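You operate a simulated robot arm through the tools that you are given. There is no shell and no other tool. Be economical: measure what you need, move in short steps, check, and stop when the job is done.

Carry out the task below with a simulated robot arm. There is one attempt and no reset: what you move stays moved.

TASK
Release the taped tray and send it down the short rollers.
Fine: open the black clamp and the blue gate, push the tray on, green button once to run it to the end, black button to stop; leave the levers and the other tray alone.
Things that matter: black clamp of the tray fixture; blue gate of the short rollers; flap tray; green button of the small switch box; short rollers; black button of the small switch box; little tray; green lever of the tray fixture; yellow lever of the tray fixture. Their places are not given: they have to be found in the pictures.

It is judged by the outcome, as a careful person would: the job done as asked, and still so three seconds after it is handed in. It fails if anything else is knocked over, pushed out of place, dropped, spilled or broken.

THE ROBOT
A 6-joint arm with a two-finger parallel gripper, fixed in place. Base frame: the origin is at the foot of the arm, x ahead of it, y to its left, z up. Lengths are in mm, angles in rad, forces in N, time in s.
Its first joint turns from -1.152 to 1.152 rad. Payload 2.7 kg.
Tool frame: the origin (TCP) lies between the finger pads and is the grasp point; the fingertips stand 23 mm ahead of it; z points along the fingers, y is the line along which they close. The gripper opens to 94 mm. The fingers are 38 mm wide and 10 mm thick; the gripper's body (54 by 96 mm) begins 39 mm behind the TCP.
Orientation is that of the tool frame in the base frame, as a unit quaternion [x, y, z, w]. With the fingers straight down and closing along the base's y, the tool's x points along the base's -x, its y along +y and its z along -z.

THE INTERFACE
- The arm moves only by the tool drive_tool. Its argument "motion" is a list of rows, each a list of 3 entries, a list of its own where there are three numbers: the opening in per cent of the stroke, from 0 (shut) to 100 (fully open), then the shift along the tool's x, y, z in mm, then the turn, a rotation vector about the tool's x, y, z in rad. In form: [[gripper, [tx, ty, tz], [ax, ay, az]], ...]. A call has 1 to 12 rows; each row is the pose to reach, as a shift and turn from the pose commanded when the call began, along the tool's axes at that moment. A row lasts 0.2 s, in which the tool goes at most 50 mm and 0.15 rad; a call with a longer step from one row to the next is refused whole, and so is a gripper value outside its range. A pose out of reach is approached as far as the arm can. The call stops where the force on the tool passes 70 N (or 10 N more than at its start, if that is more) or the arm is blocked; 0.2 s more then pass. The fingers move at their own pace (about 45 mm/s each) and stop on an object; they squeeze with about 34 N. The grip force told is the motor's: it shows also when the fingers shut on nothing. Time passes only in rows, and 0.2 s behind the last, so rows that repeat a pose let the fingers close. It gives the time, the measured TCP pose, the force on the tool (base axes), the opening and the grip force at its end, in the units of the frame above (readings bear some noise), and new pictures: "show" is both (left out), scene, wrist or none.
- Cameras (640 x 400 px; columns grow to the right, rows downward): "scene" is fixed at [75.4, -426.8, 1421.1]; the picture's right is [0.80, -0.60, 0.00], its down [-0.26, -0.34, -0.90] and it looks along [0.55, 0.72, -0.43] (base axes); focal length 348 px, centre (320, 200). "wrist" rides on the gripper at [-39, 0, -44] in the tool frame; the picture's right is [0.00, -1.00, 0.00], its down [0.97, 0.00, -0.24] and it looks along [0.24, 0.00, 0.97] (tool axes); focal length 218 px, centre (320, 200).
- pixel_to_xyz(camera, pixels): for up to 12 pixels [column, row] of the newest picture of that camera ("zoom" is the newest enlarged one), the place [x, y, z] in the base frame of the surface seen there, good to about 3 mm. No time passes.
- close_up(camera, box): a new picture of the part [left, top, right, bottom] of that camera's present view, enlarged. No time passes.
- finish_job(): hands the job in; it is judged then, once.

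Work in short steps. Measure before you move; look again where a grasp or a placing could have gone wrong, and mend it. You have 80 turns and 120 pictures in all, the two below and enlarged ones among them. Open the gripper and draw the arm clear of the work before you hand the job in, unless the task says otherwise; then end with one line.

The tools are called after ">>>" as name(argument=value, ...) on one line, values as JSON. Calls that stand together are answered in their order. drive_tool: Moves the arm, as the interface text tells. Its arguments: {"type":"object","properties":{"motion":{"type":"array","items":{"type":"array"}},"show":{"type":"string","enum":["both","scene","wrist","none"]}},"required":["motion"]} The other tools are called the same way: pixel_to_xyz (camera, pixels) gives the place of the surface under pixels of a picture; close_up (camera, box) takes an enlarged picture of a part of a camera's view; finish_job () hands the job in.

At the start:

```text
time: 0.0
ee_pos: [395.4, -5.6, 1218.7]
ee_rot: [0.0, 1.0, 0.0, 0.0]
wrist_force: [-0.4, -0.3, 0.2]
grip_width: 93.9
grasp_force: 0.1
```

scene: 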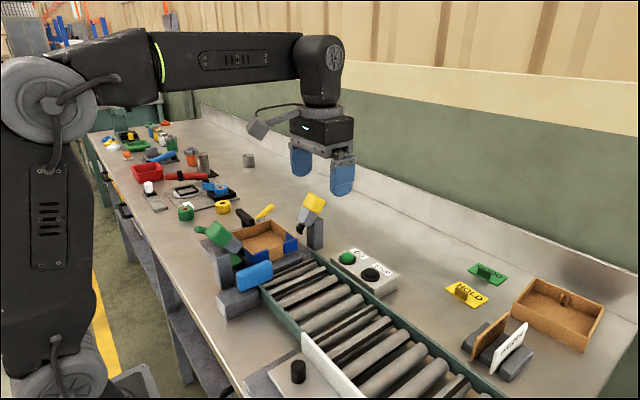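
wrist: 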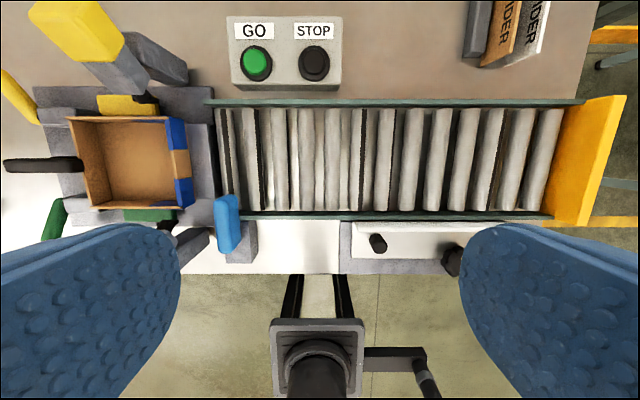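

The pictures show the fixture with the tray at the left of the wrist view and the rollers running to its right (-y). I'll enlarge both views.

>>> close_up(camera="scene", box=[180, 170, 420, 320])

>>> close_up(camera="wrist", box=[0, 0, 360, 270])

>>> pixel_to_xyz(camera="wrist", pixels=[[10, 164], [75, 163], [120, 160], [178, 162], [178, 120], [185, 205], [228, 225], [225, 200], [256, 60], [315, 60], [75, 30], [50, 225]])

>>> pixel_to_xyz(camera="scene", pixels=[[242, 215], [254, 276], [265, 212], [218, 233], [313, 203], [235, 300], [298, 370], [265, 240], [346, 257], [370, 273], [275, 244], [310, 290]])

```text
2.67 times, centred on (300, 245) of scene
```

zoom: 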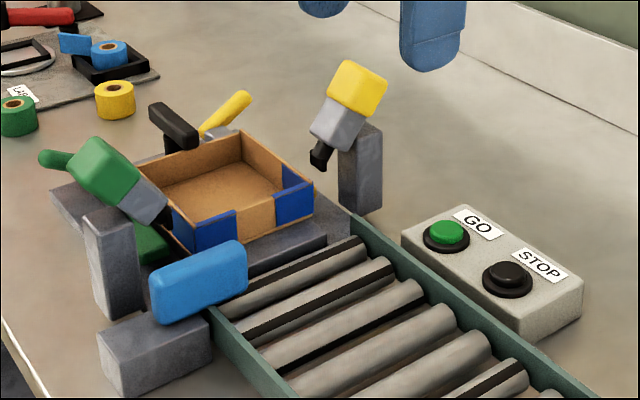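

```text
1.48 times, centred on (180, 135) of wrist
```

zoom: 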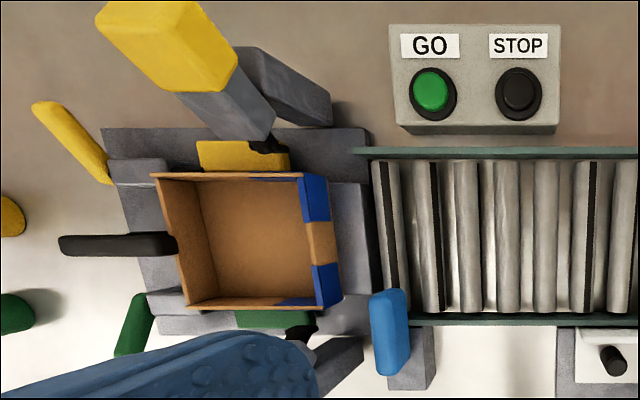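

```text
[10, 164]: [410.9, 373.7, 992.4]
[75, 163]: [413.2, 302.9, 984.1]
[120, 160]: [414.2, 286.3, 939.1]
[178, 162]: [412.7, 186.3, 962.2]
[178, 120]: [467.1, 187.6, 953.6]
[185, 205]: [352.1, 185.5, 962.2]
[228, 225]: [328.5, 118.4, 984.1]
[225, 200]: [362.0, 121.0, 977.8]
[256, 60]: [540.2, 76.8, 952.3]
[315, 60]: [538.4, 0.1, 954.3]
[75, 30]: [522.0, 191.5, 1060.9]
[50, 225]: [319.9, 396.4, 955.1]
```

```text
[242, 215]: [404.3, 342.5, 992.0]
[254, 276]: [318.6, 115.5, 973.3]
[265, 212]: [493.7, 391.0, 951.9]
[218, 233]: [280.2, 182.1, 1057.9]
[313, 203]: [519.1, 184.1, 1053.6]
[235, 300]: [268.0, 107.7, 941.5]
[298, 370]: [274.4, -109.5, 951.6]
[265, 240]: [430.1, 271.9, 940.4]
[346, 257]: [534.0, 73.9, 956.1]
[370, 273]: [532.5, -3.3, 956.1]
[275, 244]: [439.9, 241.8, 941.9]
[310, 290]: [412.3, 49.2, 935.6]
```

I need a closer look at the fixture from above: what holds the tray, and which parts are clamp or lever.

>>> drive_tool(motion=[[100, [0, 45, 0], [0, 0, 0]], [100, [0, 90, 0], [0, 0, 0]], [100, [0, 135, 0], [0, 0, 0]], [100, [0, 180, 0], [0, 0, 0]], [100, [0, 225, 0], [0, 0, 0]], [100, [25, 260, 0], [0, 0, 0]], [100, [60, 260, 0], [0, 0, 0]]])

```text
time: 1.6
ee_pos: [335.9, 254.5, 1218.9]
ee_rot: [0.0, 1.0, 0.001, 0.0]
wrist_force: [-0.3, 0.5, 0.3]
grip_width: 93.9
grasp_force: 0.2
```

scene: 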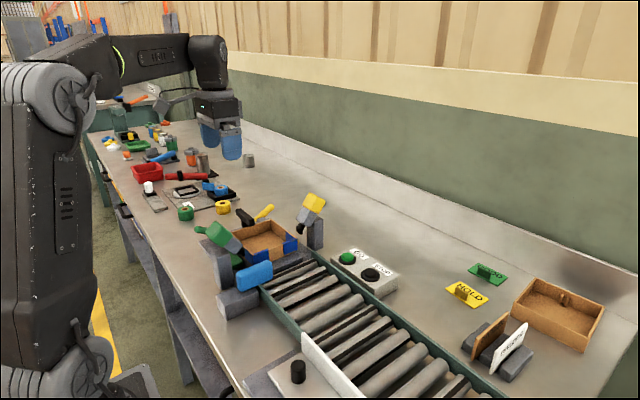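
wrist: 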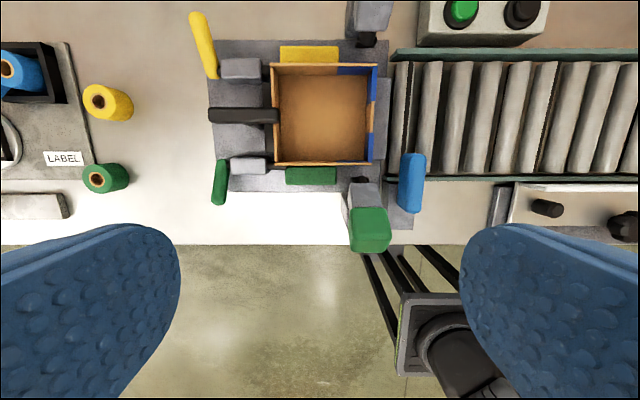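

>>> close_up(camera="wrist", box=[180, 0, 440, 260])

>>> close_up(camera="scene", box=[190, 180, 340, 310])

>>> close_up(camera="scene", box=[260, 260, 640, 400])

>>> pixel_to_xyz(camera="wrist", pixels=[[215, 115], [245, 115], [273, 115], [240, 70], [248, 165], [203, 40], [220, 182], [310, 52], [310, 176], [240, 135], [320, 110], [411, 155]])

```text
1.54 times, centred on (310, 130) of wrist
```

zoom: 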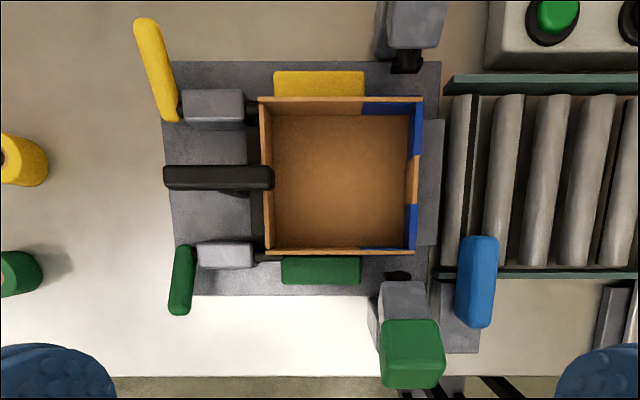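

```text
3.08 times, centred on (265, 245) of scene
```

zoom: 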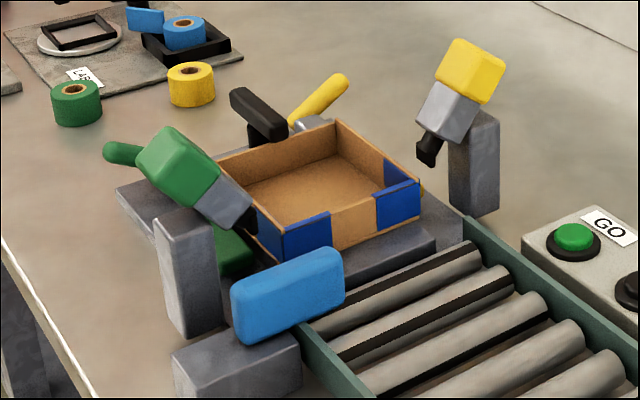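

```text
1.68 times, centred on (450, 330) of scene
```

zoom: 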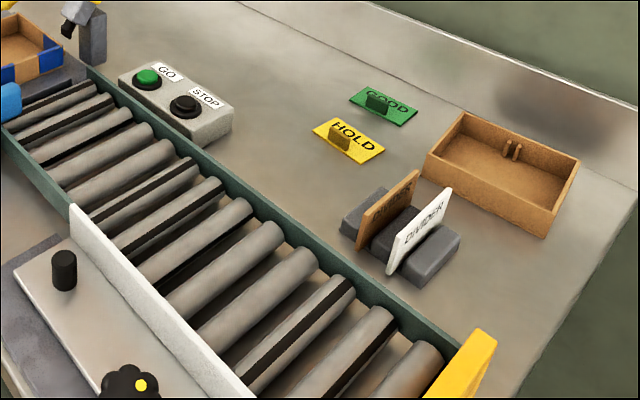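

```text
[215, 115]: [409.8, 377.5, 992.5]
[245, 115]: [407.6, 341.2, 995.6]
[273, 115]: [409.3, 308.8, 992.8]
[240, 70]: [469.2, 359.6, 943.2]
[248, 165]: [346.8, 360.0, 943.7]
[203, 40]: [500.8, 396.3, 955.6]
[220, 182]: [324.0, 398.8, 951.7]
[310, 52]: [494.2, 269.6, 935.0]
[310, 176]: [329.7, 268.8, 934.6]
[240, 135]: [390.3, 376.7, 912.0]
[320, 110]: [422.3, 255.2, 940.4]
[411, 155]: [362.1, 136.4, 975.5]
```

>>> pixel_to_xyz(camera="zoom", pixels=[[80, 60], [30, 10]])

>>> pixel_to_xyz(camera="wrist", pixels=[[273, 80], [272, 150], [276, 163], [368, 165], [376, 66], [385, 110], [364, 178], [366, 40], [400, 110], [430, 110], [413, 205], [413, 223]])

>>> pixel_to_xyz(camera="scene", pixels=[[250, 222], [249, 228], [240, 270], [270, 263], [256, 290], [250, 265], [248, 233], [262, 280], [285, 252], [290, 262], [244, 291], [225, 298]])

>>> close_up(camera="scene", box=[230, 200, 290, 240])

>>> close_up(camera="scene", box=[210, 240, 300, 320])

```text
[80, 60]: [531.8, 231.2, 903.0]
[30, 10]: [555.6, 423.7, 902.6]
```

```text
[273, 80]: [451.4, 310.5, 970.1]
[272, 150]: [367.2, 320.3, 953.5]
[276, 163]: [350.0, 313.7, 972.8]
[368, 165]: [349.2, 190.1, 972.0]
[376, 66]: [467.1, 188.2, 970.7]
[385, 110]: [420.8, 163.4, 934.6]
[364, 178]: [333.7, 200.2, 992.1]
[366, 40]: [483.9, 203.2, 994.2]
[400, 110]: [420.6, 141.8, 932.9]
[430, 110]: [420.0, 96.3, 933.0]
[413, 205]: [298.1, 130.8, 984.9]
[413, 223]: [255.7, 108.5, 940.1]
```

```text
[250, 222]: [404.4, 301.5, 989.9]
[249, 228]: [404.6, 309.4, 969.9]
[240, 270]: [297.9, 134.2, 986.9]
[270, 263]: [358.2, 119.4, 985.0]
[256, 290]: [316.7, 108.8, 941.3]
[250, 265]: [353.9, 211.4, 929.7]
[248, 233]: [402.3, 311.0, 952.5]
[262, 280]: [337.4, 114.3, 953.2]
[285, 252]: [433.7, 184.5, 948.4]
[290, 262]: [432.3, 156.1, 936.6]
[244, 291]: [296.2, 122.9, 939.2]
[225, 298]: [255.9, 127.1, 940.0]
```

```text
10.00 times, centred on (260, 220) of scene
```

zoom: 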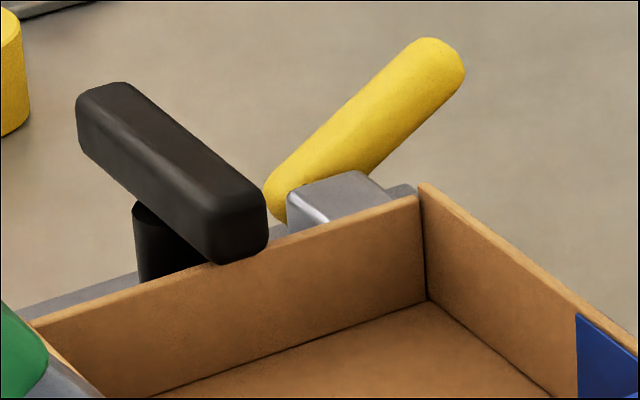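

```text
5.00 times, centred on (255, 280) of scene
```

zoom: 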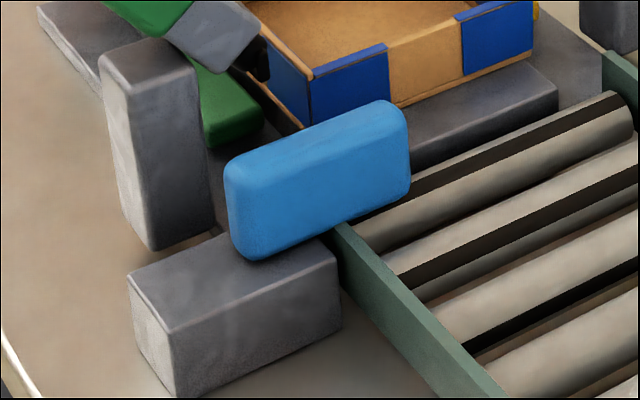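

The black clamp is a bar (top z≈993, x≈410, y 305–378) on a round post at y≈335, its tip over the tray's rear wall. It looks like a swing clamp. The blue gate stands on a grey rail at x 298–362, y 105–135. I'll shut the fingers and come down beside the clamp's outer end, on its -x side.

>>> drive_tool(motion=[[0, [-10, 40, 0], [0, 0, 0]], [0, [-20, 80, 0], [0, 0, 0]], [0, [-29, 113, 20], [0, 0, 0]], [0, [-29, 113, 65], [0, 0, 0]], [0, [-29, 113, 110], [0, 0, 0]], [0, [-29, 113, 155], [0, 0, 0]], [0, [-29, 113, 190], [0, 0, 0]], [0, [-29, 113, 215], [0, 0, 0]], [0, [-29, 113, 221], [0, 0, 0]]])

>>> close_up(camera="scene", box=[190, 170, 340, 270])

```text
time: 3.6
ee_pos: [363.2, 367.1, 997.9]
ee_rot: [0.0, 1.0, 0.0, 0.001]
wrist_force: [-0.3, 0.0, 1.2]
grip_width: 0.0
grasp_force: 34.0
```

scene: 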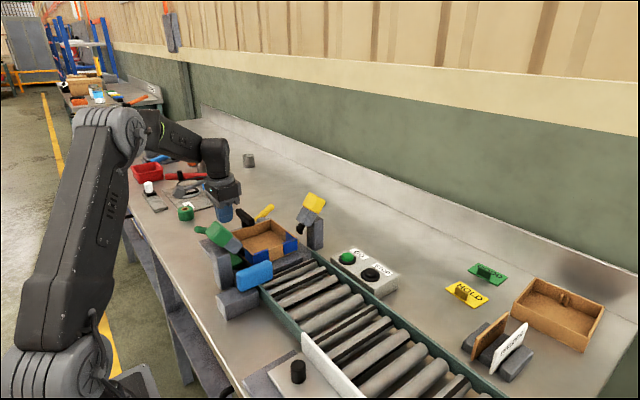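
wrist: 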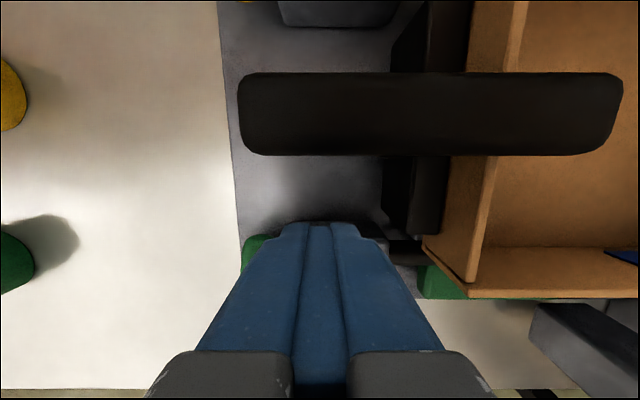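

```text
4.00 times, centred on (265, 220) of scene
```

zoom: 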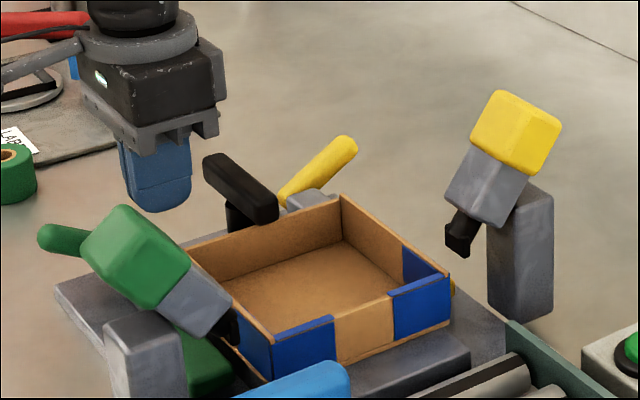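

>>> pixel_to_xyz(camera="wrist", pixels=[[245, 115], [400, 115], [485, 110], [615, 110], [330, 78], [330, 150], [400, 195], [440, 190], [400, 50], [440, 50], [480, 180]])

```text
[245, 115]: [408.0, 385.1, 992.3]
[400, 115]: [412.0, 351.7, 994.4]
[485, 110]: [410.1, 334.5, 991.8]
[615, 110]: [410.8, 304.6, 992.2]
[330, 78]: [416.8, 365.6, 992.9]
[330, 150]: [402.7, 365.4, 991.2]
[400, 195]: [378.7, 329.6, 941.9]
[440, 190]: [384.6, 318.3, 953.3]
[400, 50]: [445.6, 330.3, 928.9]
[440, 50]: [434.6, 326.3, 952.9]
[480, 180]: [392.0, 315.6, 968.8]
```

The bar runs y 303–386, x 401–419. I'll push its outer end toward +x in small steps and see if it swings.

>>> drive_tool(motion=[[0, [-10, 0, 0], [0, 0, 0]], [0, [-18, 0, 0], [0, 0, 0]], [0, [-24, 0, 0], [0, 0, 0]], [0, [-30, 0, 0], [0, 0, 0]], [0, [-34, 0, 0], [0, 0, 0]]], show="wrist")

```text
time: 4.8
ee_pos: [398.3, 366.6, 997.4]
ee_rot: [0.0, 1.0, 0.0, -0.001]
wrist_force: [1.0, 3.9, -1.9]
grip_width: 0.0
grasp_force: 33.7
```

wrist: 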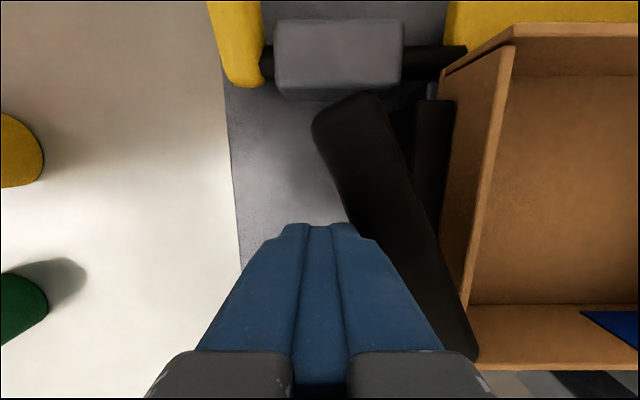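

The bar swings freely about its vertical post (about 65° so far). I'll push on toward +x, then -y, to bring it fully off the tray.

>>> drive_tool(motion=[[0, [-10, 0, 0], [0, 0, 0]], [0, [-18, 0, 0], [0, 0, 0]], [0, [-20, -5, 0], [0, 0, 0]], [0, [-20, -10, 0], [0, 0, 0]]], show="wrist")

```text
time: 5.8
ee_pos: [417.3, 361.7, 998.4]
ee_rot: [-0.002, 1.0, 0.004, 0.002]
wrist_force: [4.6, 34.4, -4.0]
grip_width: 0.0
grasp_force: 34.0
```

wrist: 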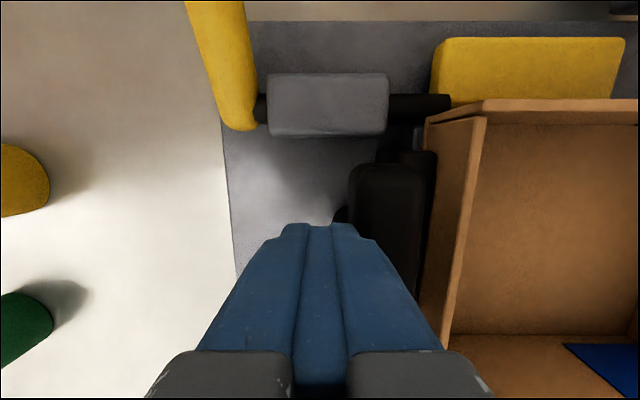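

The bar is now parallel to the tray's rear wall, and the 34 N in y says it's at its stop. I'll back off and rise to check.

>>> drive_tool(motion=[[0, [3, 20, 0], [0, 0, 0]], [0, [5, 30, 0], [0, 0, 0]], [0, [5, 30, -45], [0, 0, 0]], [0, [5, 10, -90], [0, 0, 0]], [0, [5, -30, -130], [0, 0, 0]], [0, [5, -60, -170], [0, 0, 0]]])

>>> close_up(camera="scene", box=[190, 170, 340, 270])

```text
refused: row 5 steps farther than a row can; nothing moved
```

```text
4.00 times, centred on (265, 220) of scene
```

zoom: 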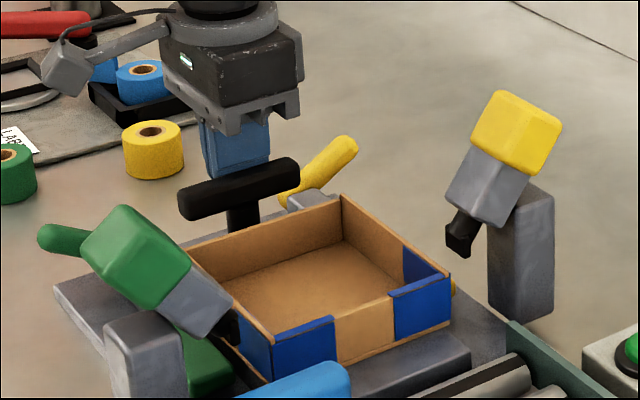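

>>> drive_tool(motion=[[0, [3, 20, 0], [0, 0, 0]], [0, [5, 30, -5], [0, 0, 0]], [0, [5, 30, -50], [0, 0, 0]], [0, [5, 20, -98], [0, 0, 0]], [0, [10, -10, -130], [0, 0, 0]], [0, [12, -50, -152], [0, 0, 0]], [0, [14, -98, -152], [0, 0, 0]], [0, [17, -146, -152], [0, 0, 0]], [0, [17, -194, -152], [0, 0, 0]], [0, [17, -237, -152], [0, 0, 0]]])

>>> close_up(camera="wrist", box=[120, 0, 440, 240])

```text
time: 8.0
ee_pos: [400.9, 118.7, 1149.6]
ee_rot: [0.0, 1.0, 0.0, 0.0]
wrist_force: [0.2, 0.3, -0.6]
grip_width: 0.1
grasp_force: 34.2
```

scene: 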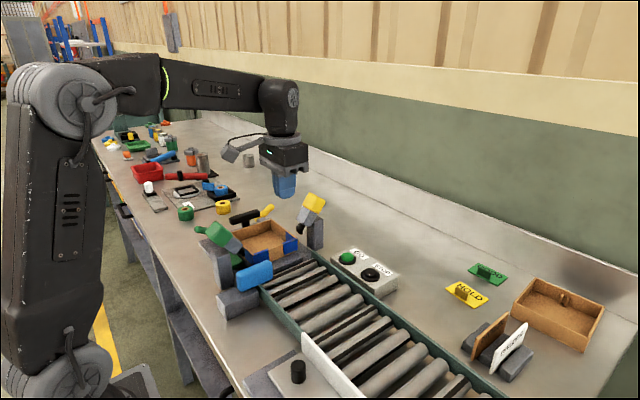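
wrist: 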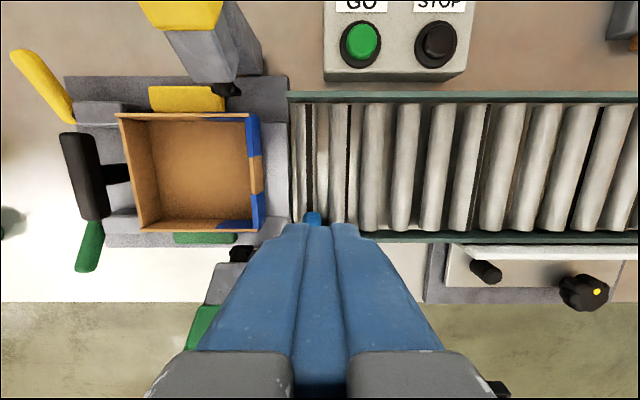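

```text
1.67 times, centred on (280, 120) of wrist
```

zoom: 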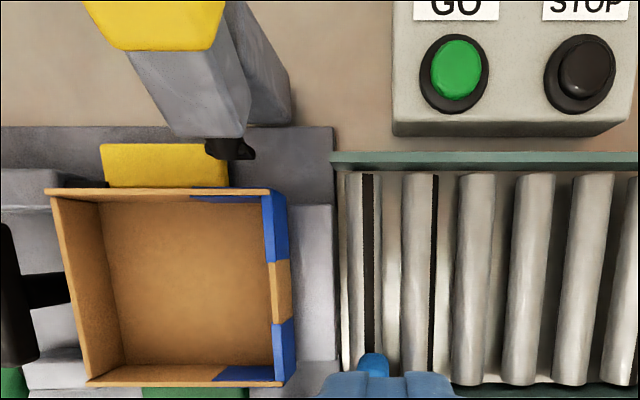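

>>> pixel_to_xyz(camera="wrist", pixels=[[313, 214], [313, 220], [232, 90], [241, 253], [300, 240], [262, 230], [258, 118], [275, 170], [295, 170], [361, 40], [436, 42], [340, 170]])

>>> pixel_to_xyz(camera="scene", pixels=[[205, 230], [222, 226], [240, 240], [228, 258], [235, 245], [222, 262], [272, 268], [271, 278]])

```text
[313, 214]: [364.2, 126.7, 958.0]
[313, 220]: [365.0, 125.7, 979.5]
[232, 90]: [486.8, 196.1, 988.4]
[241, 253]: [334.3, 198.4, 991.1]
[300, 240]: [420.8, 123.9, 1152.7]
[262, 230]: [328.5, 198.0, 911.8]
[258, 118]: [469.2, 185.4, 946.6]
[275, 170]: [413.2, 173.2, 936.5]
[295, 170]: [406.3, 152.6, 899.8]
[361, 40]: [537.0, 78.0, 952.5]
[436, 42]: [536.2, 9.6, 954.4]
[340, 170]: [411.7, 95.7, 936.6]
```

```text
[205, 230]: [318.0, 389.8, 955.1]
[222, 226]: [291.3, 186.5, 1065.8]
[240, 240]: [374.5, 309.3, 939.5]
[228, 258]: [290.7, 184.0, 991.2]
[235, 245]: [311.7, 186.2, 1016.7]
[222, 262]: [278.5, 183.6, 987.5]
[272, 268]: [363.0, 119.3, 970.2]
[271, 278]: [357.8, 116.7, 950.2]
```

The gate's inner end is at x≈365, y≈113–135. I'll lower the shut fingers on its +x side (over the rollers) and push it toward -x to test whether it slides.

>>> drive_tool(motion=[[0, [-4, 5, 45], [0, 0, 0]], [0, [-4, 5, 90], [0, 0, 0]], [0, [-4, 5, 130], [0, 0, 0]], [0, [-4, 5, 165], [0, 0, 0]], [0, [6, 5, 168], [0, 0, 0]], [0, [14, 5, 168], [0, 0, 0]], [0, [22, 5, 168], [0, 0, 0]], [0, [27, 5, 168], [0, 0, 0]]])

>>> close_up(camera="scene", box=[190, 200, 340, 320])

```text
time: 9.8
ee_pos: [374.5, 126.6, 982.2]
ee_rot: [0.0, 1.0, 0.0, 0.0]
wrist_force: [0.1, -0.5, 0.6]
grip_width: 0.0
grasp_force: 33.8
```

scene: 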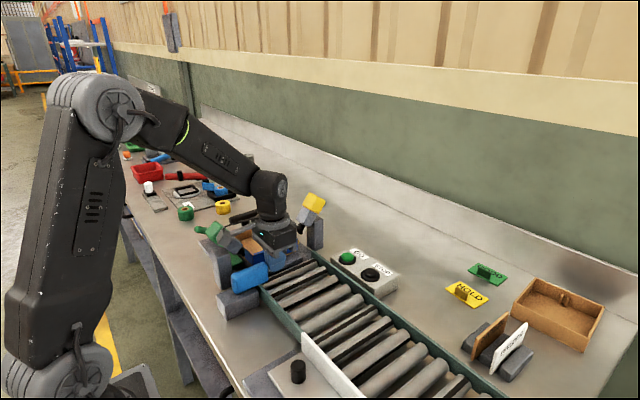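
wrist: 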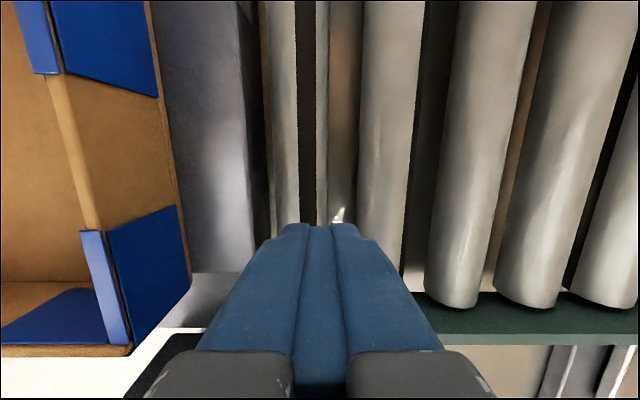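

```text
3.33 times, centred on (265, 260) of scene
```

zoom: 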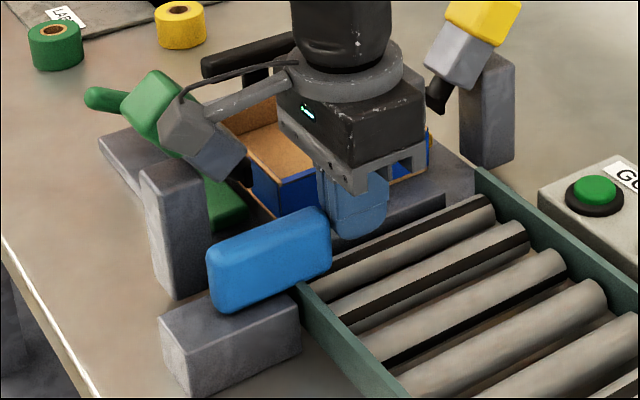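

The gate slides easily. Before pushing on, I'll check the grey attachment on the gripper that appears near the green press arm.

>>> pixel_to_xyz(camera="zoom", pixels=[[185, 130], [215, 160], [240, 100], [150, 90], [320, 260], [325, 215], [215, 275], [200, 170], [370, 110], [310, 90]])

```text
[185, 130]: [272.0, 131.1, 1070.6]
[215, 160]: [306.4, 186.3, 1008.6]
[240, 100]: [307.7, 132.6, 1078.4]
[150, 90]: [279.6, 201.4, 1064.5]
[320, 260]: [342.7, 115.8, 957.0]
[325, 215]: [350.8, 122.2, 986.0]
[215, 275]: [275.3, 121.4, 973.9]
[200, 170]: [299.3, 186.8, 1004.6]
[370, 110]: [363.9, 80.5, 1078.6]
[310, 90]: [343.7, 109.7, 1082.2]
```

The attachment is at y≈131, about 40–50 mm clear of the press arm (y≈184). I'll keep pushing the gate toward -x.

>>> drive_tool(motion=[[0, [8, 0, 0], [0, 0, 0]], [0, [16, 0, 0], [0, 0, 0]], [0, [24, 0, 0], [0, 0, 0]], [0, [32, 0, 0], [0, 0, 0]], [0, [40, 0, 0], [0, 0, 0]], [0, [48, 0, 0], [0, 0, 0]]], show="scene")

>>> close_up(camera="scene", box=[190, 200, 340, 320])

```text
time: 11.0
ee_pos: [344.5, 124.9, 984.4]
ee_rot: [-0.001, 1.0, 0.004, 0.016]
wrist_force: [18.0, -2.9, -4.8]
grip_width: 0.0
grasp_force: 33.9
stopped in row 6: the force on the tool passed its limit (the readings are from after the stop); the commanded pose is now the measured one
```

scene: 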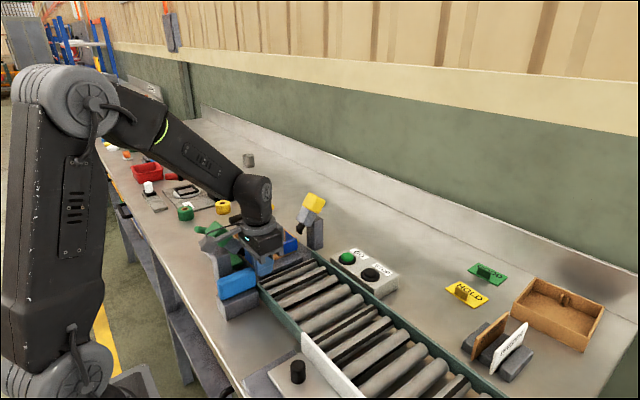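

```text
3.33 times, centred on (265, 260) of scene
```

zoom: 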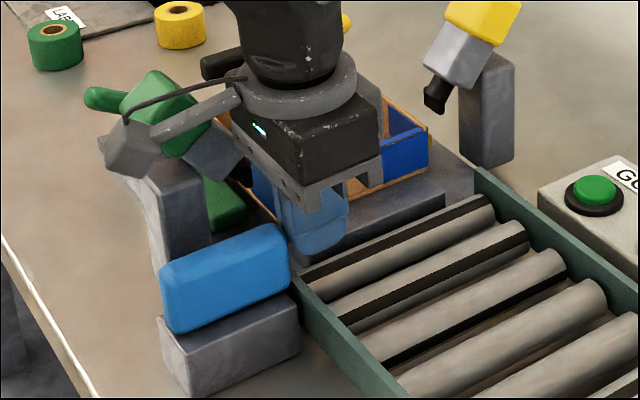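

The gate is at its stop, well out of the tray's path. I'll back off, rise, and look down on the tray and roller mouth.

>>> drive_tool(motion=[[0, [-20, 0, 0], [0, 0, 0]], [0, [-45, 0, 0], [0, 0, 0]], [0, [-50, 0, -45], [0, 0, 0]], [0, [-60, 0, -90], [0, 0, 0]], [0, [-75, 0, -135], [0, 0, 0]], [0, [-75, 0, -180], [0, 0, 0]], [0, [-75, 30, -200], [0, 0, 0]]])

>>> close_up(camera="scene", box=[190, 190, 340, 310])

```text
time: 12.6
ee_pos: [410.9, 155.3, 1185.8]
ee_rot: [0.0, 1.0, 0.002, 0.012]
wrist_force: [0.3, -0.2, -0.7]
grip_width: 0.3
grasp_force: 34.3
```

scene: 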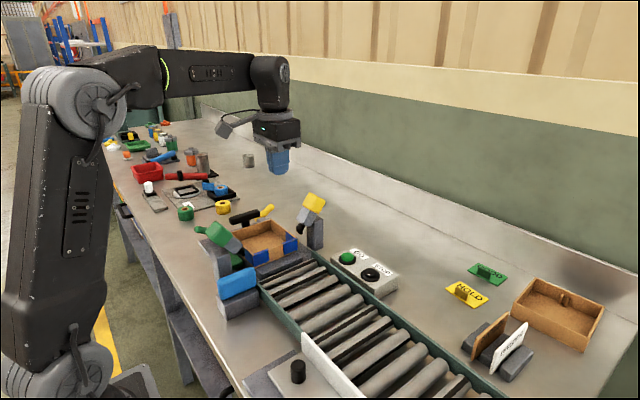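
wrist: 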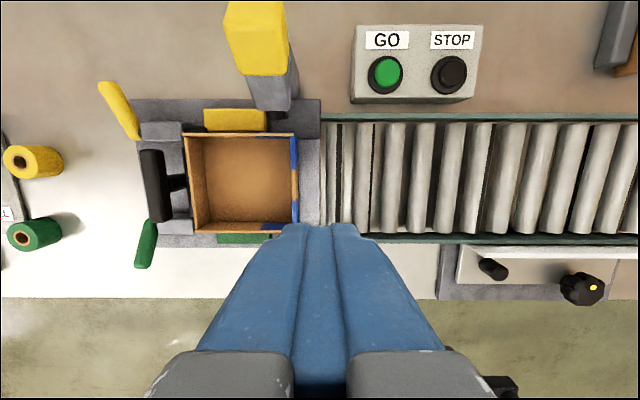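

```text
3.33 times, centred on (265, 250) of scene
```

zoom: 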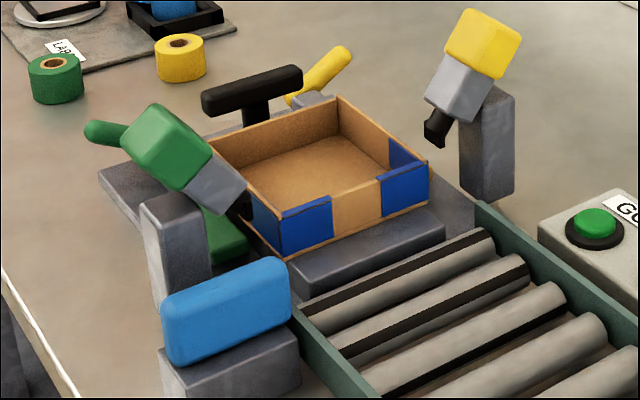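

>>> pixel_to_xyz(camera="wrist", pixels=[[450, 117], [450, 120], [450, 240], [450, 236], [190, 150], [240, 133], [220, 230], [297, 150], [295, 205], [250, 180], [387, 72], [448, 72]])

>>> pixel_to_xyz(camera="scene", pixels=[[300, 300], [312, 318], [340, 276], [370, 300], [283, 305], [456, 385], [268, 232], [255, 254], [290, 245], [235, 222], [250, 216], [262, 213]])

```text
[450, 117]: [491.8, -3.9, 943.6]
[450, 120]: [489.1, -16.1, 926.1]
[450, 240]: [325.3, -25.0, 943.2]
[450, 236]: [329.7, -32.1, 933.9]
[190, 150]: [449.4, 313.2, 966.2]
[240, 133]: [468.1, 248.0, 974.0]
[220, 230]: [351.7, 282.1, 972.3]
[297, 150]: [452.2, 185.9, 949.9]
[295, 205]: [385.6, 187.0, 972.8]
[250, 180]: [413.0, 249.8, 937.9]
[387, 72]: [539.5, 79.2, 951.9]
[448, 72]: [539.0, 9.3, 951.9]
```

```text
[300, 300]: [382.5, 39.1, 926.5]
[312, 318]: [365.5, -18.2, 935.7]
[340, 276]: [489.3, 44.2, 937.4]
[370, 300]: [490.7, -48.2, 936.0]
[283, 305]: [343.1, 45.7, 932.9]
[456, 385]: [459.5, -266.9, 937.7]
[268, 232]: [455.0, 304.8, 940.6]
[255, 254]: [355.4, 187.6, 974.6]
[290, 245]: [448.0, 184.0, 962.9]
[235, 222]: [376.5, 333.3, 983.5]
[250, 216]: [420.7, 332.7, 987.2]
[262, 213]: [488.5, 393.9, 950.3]
```

Tray: x 349–468, y 186–314, rim z≈973, floor z≈939; rails' inner faces at x≈330 and 489, so there's about 20 mm each side. The clamp bar blocks pushing from behind, so I'll push from inside on the front wall. I'll turn the tool 90° so two parted fingers bear on the wall evenly.

>>> drive_tool(motion=[[64, [0, 20, 0], [0, 0, 0.143]], [64, [0, 40, 0], [0, 0, 0.286]], [64, [0, 60, 0], [0, 0, 0.429]], [64, [0, 80, 0], [0, 0, 0.571]], [64, [2, 85, 0], [0, 0, 0.714]], [64, [2, 85, 0], [0, 0, 0.857]], [64, [2, 85, 0], [0, 0, 1.0]], [64, [2, 85, 0], [0, 0, 1.143]], [64, [2, 85, 0], [0, 0, 1.286]], [64, [2, 85, 0], [0, 0, 1.429]], [64, [2, 85, 0], [0, 0, 1.571]]])

```text
time: 15.0
ee_pos: [411.4, 238.6, 1185.9]
ee_rot: [0.707, 0.707, 0.011, 0.007]
wrist_force: [0.0, 0.4, 0.2]
grip_width: 60.2
grasp_force: 0.0
```

scene: 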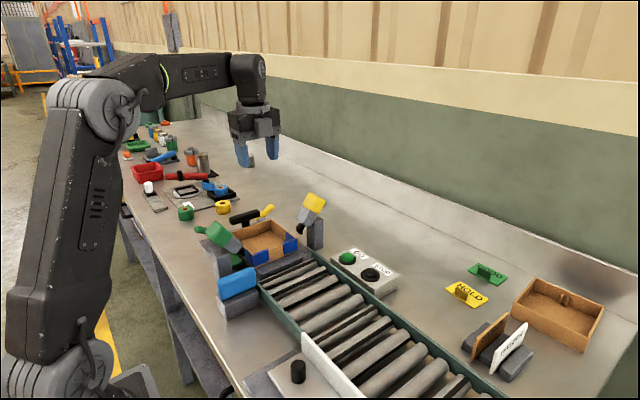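
wrist: 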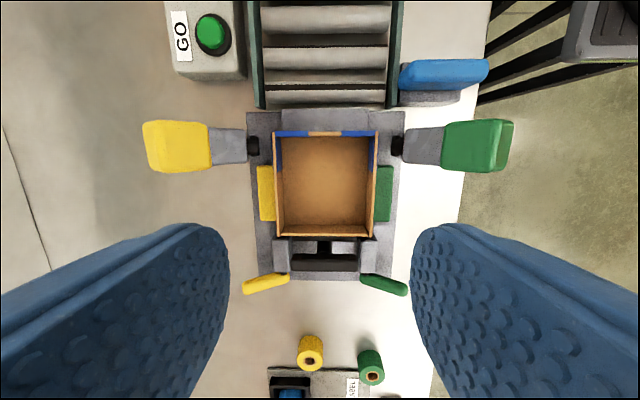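

Alignment is good. I'll lower into the tray, fingertips to about z 954, and check.

>>> drive_tool(motion=[[64, [0, -3, 45], [0, 0, 0]], [64, [0, -6, 90], [0, 0, 0]], [64, [0, -7, 135], [0, 0, 0]], [64, [0, -7, 175], [0, 0, 0]], [64, [0, -7, 200], [0, 0, 0]], [64, [0, -7, 208], [0, 0, 0]]])

>>> close_up(camera="scene", box=[190, 170, 340, 290])

```text
time: 16.4
ee_pos: [408.7, 240.2, 978.0]
ee_rot: [0.707, 0.708, 0.011, 0.007]
wrist_force: [-0.4, -0.2, 0.4]
grip_width: 60.2
grasp_force: 0.1
```

scene: 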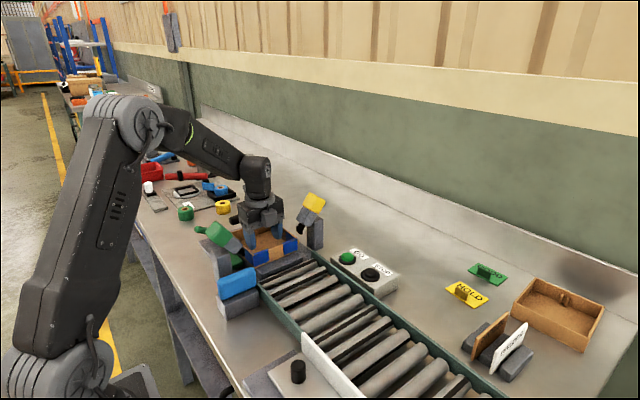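
wrist: 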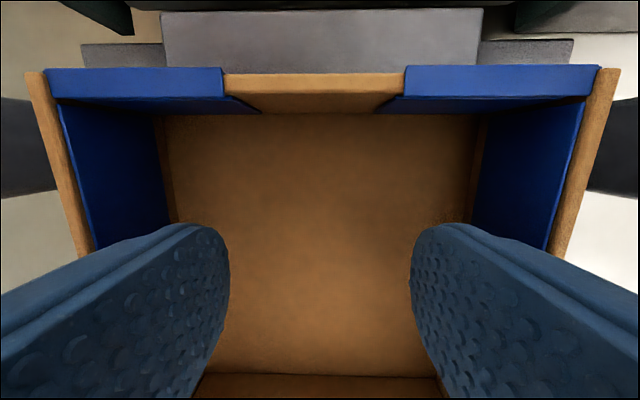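

```text
3.33 times, centred on (265, 230) of scene
```

zoom: 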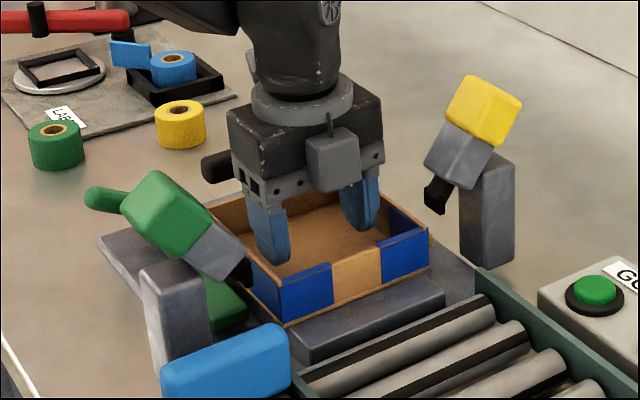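

Fingers are well inside. I'll push slowly toward -y onto the front wall.

>>> drive_tool(motion=[[64, [-12, 0, 0], [0, 0, 0]], [64, [-22, 0, 0], [0, 0, 0]], [64, [-28, 0, 0], [0, 0, 0]], [64, [-34, 0, 0], [0, 0, 0]], [64, [-40, 0, 0], [0, 0, 0]], [64, [-48, 0, 0], [0, 0, 0]]])

>>> close_up(camera="scene", box=[190, 170, 340, 290])

```text
time: 17.8
ee_pos: [408.0, 191.8, 977.6]
ee_rot: [0.706, 0.708, 0.011, 0.007]
wrist_force: [-0.6, 0.7, 1.0]
grip_width: 60.3
grasp_force: 0.1
```

scene: 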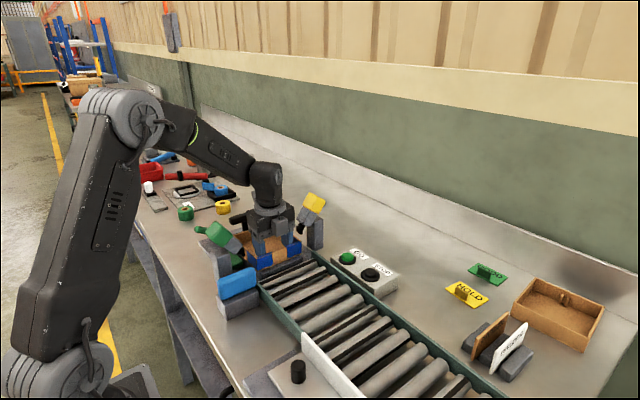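
wrist: 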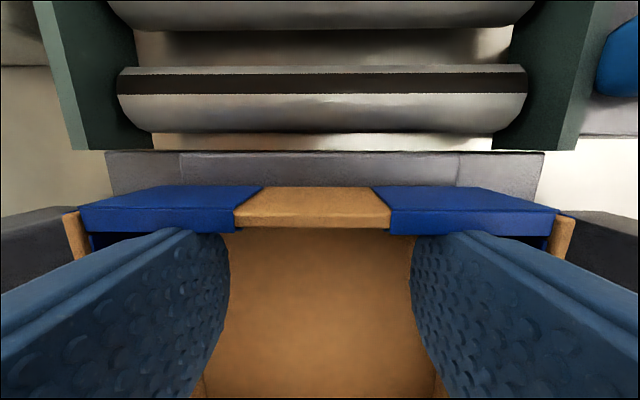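

```text
3.33 times, centred on (265, 230) of scene
```

zoom: 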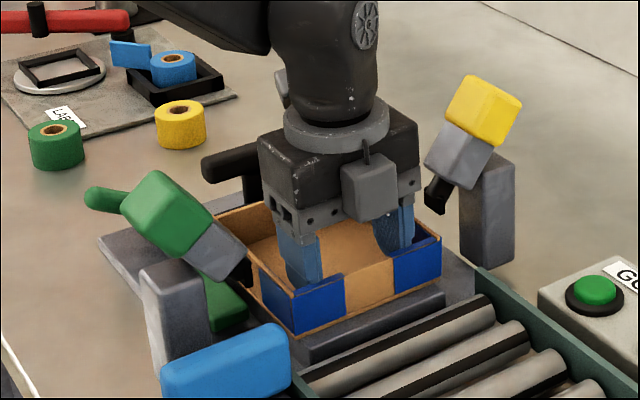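

The tray slides with almost no resistance and stays square. I'll continue onto the rollers.

>>> drive_tool(motion=[[64, [-9, 0, 0], [0, 0, 0]], [64, [-18, 0, 0], [0, 0, 0]], [64, [-27, 0, 0], [0, 0, 0]], [64, [-36, 0, 0], [0, 0, 0]], [64, [-45, 0, 0], [0, 0, 0]], [64, [-54, 0, 0], [0, 0, 0]], [64, [-63, 0, 0], [0, 0, 0]], [64, [-72, 0, 0], [0, 0, 0]]])

>>> close_up(camera="scene", box=[190, 170, 340, 290])

```text
time: 19.6
ee_pos: [407.5, 121.6, 976.9]
ee_rot: [0.706, 0.708, 0.011, 0.008]
wrist_force: [0.5, 0.4, -0.2]
grip_width: 60.2
grasp_force: 0.1
```

scene: 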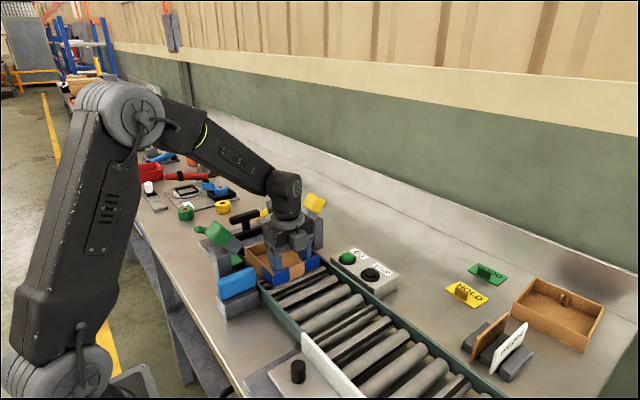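
wrist: 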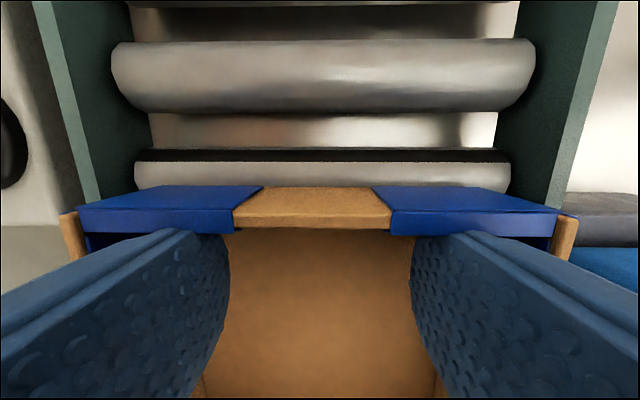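

```text
3.33 times, centred on (265, 230) of scene
```

zoom: 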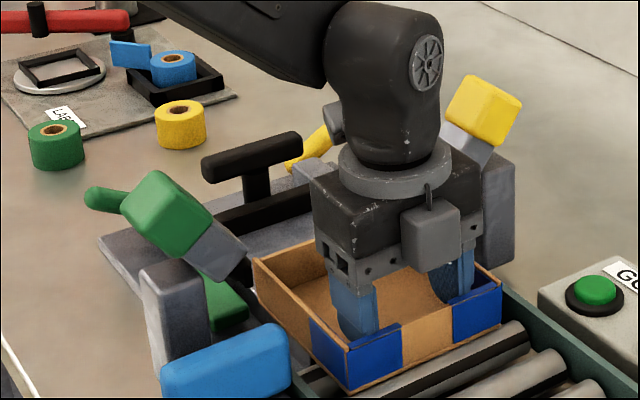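

>>> drive_tool(motion=[[64, [-9, 0, 0], [0, 0, 0]], [64, [-18, 0, 0], [0, 0, 0]], [64, [-27, 0, 0], [0, 0, 0]], [64, [-36, 0, 0], [0, 0, 0]], [64, [-45, 0, 0], [0, 0, 0]], [64, [-54, 0, 0], [0, 0, 0]], [64, [-63, 0, 0], [0, 0, 0]], [64, [-72, 0, 0], [0, 0, 0]], [64, [-81, 0, 0], [0, 0, 0]], [64, [-88, 0, 0], [0, 0, 0]], [64, [-70, 0, 0], [0, 0, 0]], [64, [-60, 0, -20], [0, 0, 0]]])

>>> close_up(camera="scene", box=[190, 180, 390, 330])

```text
time: 22.2
ee_pos: [408.0, 60.6, 996.5]
ee_rot: [0.706, 0.709, 0.011, 0.007]
wrist_force: [0.7, -0.2, -0.5]
grip_width: 60.4
grasp_force: 0.0
```

scene: 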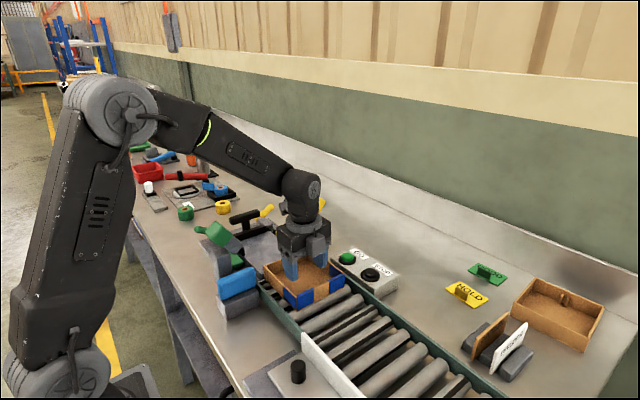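
wrist: 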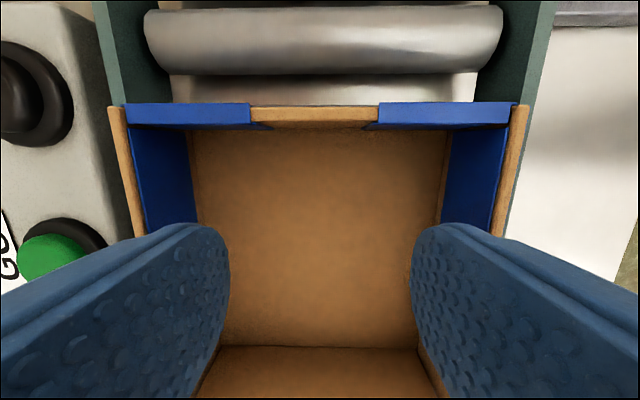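

```text
2.67 times, centred on (290, 255) of scene
```

zoom: 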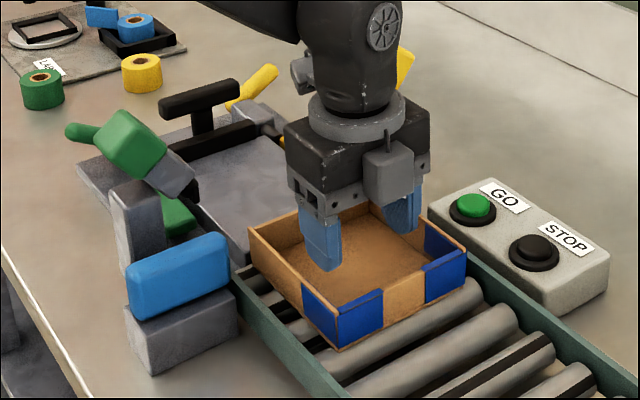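

The tray sits fully on the rollers. I'll rise, shut the fingers and turn back 90°, to keep the gripper's attachment away from the yellow press, and move above the green button (≈538, 78, 952).

>>> drive_tool(motion=[[64, [0, 0, -45], [0, 0, 0]], [30, [0, 0, -90], [0, 0, -0.143]], [0, [0, 10, -110], [0, 0, -0.286]], [0, [0, 25, -130], [0, 0, -0.429]], [0, [0, 40, -130], [0, 0, -0.571]], [0, [5, 55, -130], [0, 0, -0.714]], [0, [10, 70, -130], [0, 0, -0.857]], [0, [15, 85, -130], [0, 0, -1.0]], [0, [17, 100, -130], [0, 0, -1.143]], [0, [17, 115, -130], [0, 0, -1.286]], [0, [17, 125, -130], [0, 0, -1.429]], [0, [17, 133, -130], [0, 0, -1.571]]])

>>> close_up(camera="scene", box=[230, 200, 430, 340])

>>> pixel_to_xyz(camera="zoom", pixels=[[378, 178], [376, 182], [374, 196], [456, 235], [456, 231], [445, 255], [400, 220]])

```text
time: 24.8
ee_pos: [538.1, 78.5, 1131.8]
ee_rot: [-0.001, 1.0, 0.002, 0.013]
wrist_force: [0.0, -0.3, 0.6]
grip_width: 0.0
grasp_force: 34.0
```

scene: 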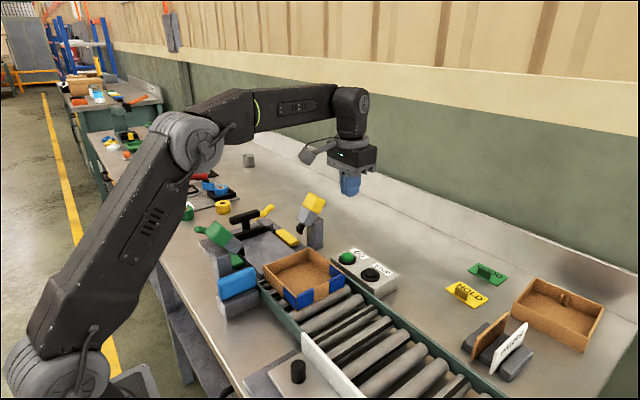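
wrist: 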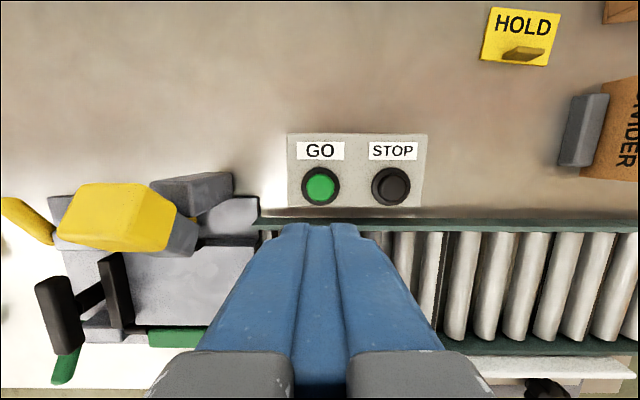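

```text
2.86 times, centred on (330, 270) of scene
```

zoom: 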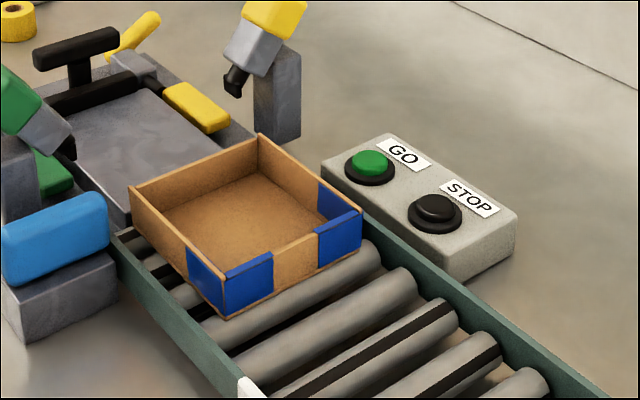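

```text
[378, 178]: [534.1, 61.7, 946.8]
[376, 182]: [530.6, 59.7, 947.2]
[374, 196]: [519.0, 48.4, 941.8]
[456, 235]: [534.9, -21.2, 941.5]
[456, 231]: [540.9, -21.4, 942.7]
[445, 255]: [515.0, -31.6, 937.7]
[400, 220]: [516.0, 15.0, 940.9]
```

>>> pixel_to_xyz(camera="zoom", pixels=[[370, 158], [370, 170], [437, 205], [437, 215]])

>>> pixel_to_xyz(camera="wrist", pixels=[[310, 185], [330, 185], [320, 172], [320, 196], [382, 186], [402, 186], [392, 172], [392, 198]])

```text
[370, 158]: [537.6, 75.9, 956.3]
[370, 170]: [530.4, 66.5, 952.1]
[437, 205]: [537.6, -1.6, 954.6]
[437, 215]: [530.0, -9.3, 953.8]
```

```text
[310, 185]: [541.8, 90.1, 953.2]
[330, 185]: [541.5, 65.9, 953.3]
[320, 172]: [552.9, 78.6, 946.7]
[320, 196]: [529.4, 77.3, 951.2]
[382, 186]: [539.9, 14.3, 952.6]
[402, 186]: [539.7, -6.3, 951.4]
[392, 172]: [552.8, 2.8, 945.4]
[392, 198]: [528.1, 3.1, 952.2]
```

Green centre ≈(539, 78), top ≈955; black centre ≈(539, 2). I'll press green with one stroke and rise directly.

>>> drive_tool(motion=[[0, [1, 0, 45], [0, 0, 0]], [0, [2, 0, 90], [0, 0, 0]], [0, [3, 0, 130], [0, 0, 0]], [0, [4, 0, 148], [0, 0, 0]], [0, [4, 0, 154], [0, 0, 0]], [0, [4, 0, 158], [0, 0, 0]], [0, [4, 0, 161], [0, 0, 0]], [0, [4, 0, 140], [0, 0, 0]], [0, [4, 0, 120], [0, 0, 0]]], show="scene")

```text
time: 26.8
ee_pos: [536.5, 78.2, 1010.1]
ee_rot: [-0.001, 1.0, 0.003, 0.013]
wrist_force: [-1.4, 0.6, -0.6]
grip_width: 0.0
grasp_force: 33.5
```

scene: 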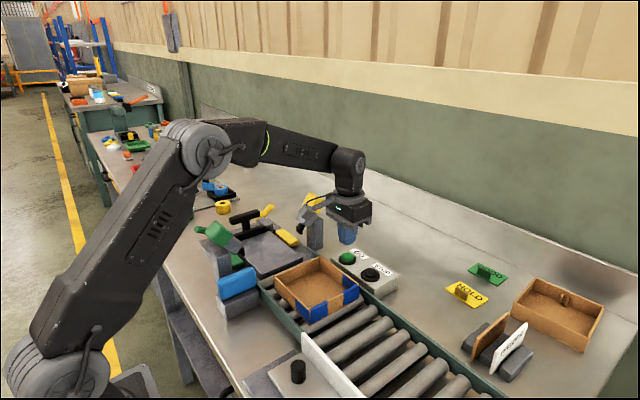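

The tray has begun to move. I'll shift above the black button and watch the tray.

>>> drive_tool(motion=[[0, [0, -40, 0], [0, 0, 0]], [0, [-3, -76, 0], [0, 0, 0]], [0, [-3, -76, 0], [0, 0, 0]]], show="scene")

>>> pixel_to_xyz(camera="scene", pixels=[[340, 310], [330, 290], [375, 270]])

```text
time: 27.6
ee_pos: [539.9, 2.3, 1010.9]
ee_rot: [-0.001, 1.0, 0.003, 0.013]
wrist_force: [0.6, 0.4, 0.5]
grip_width: 0.0
grasp_force: 33.7
```

scene: 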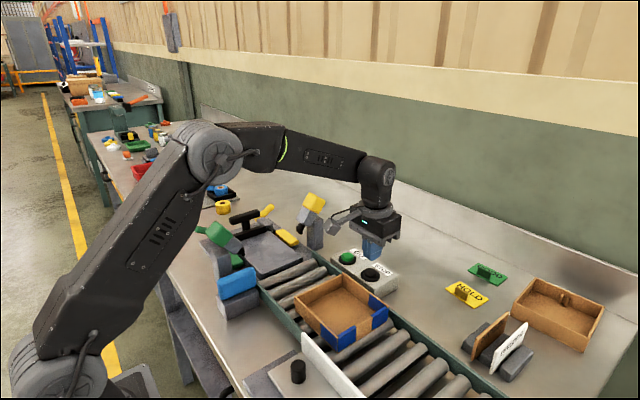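

```text
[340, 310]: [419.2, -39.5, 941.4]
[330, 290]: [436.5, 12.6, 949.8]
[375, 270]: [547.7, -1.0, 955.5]
```

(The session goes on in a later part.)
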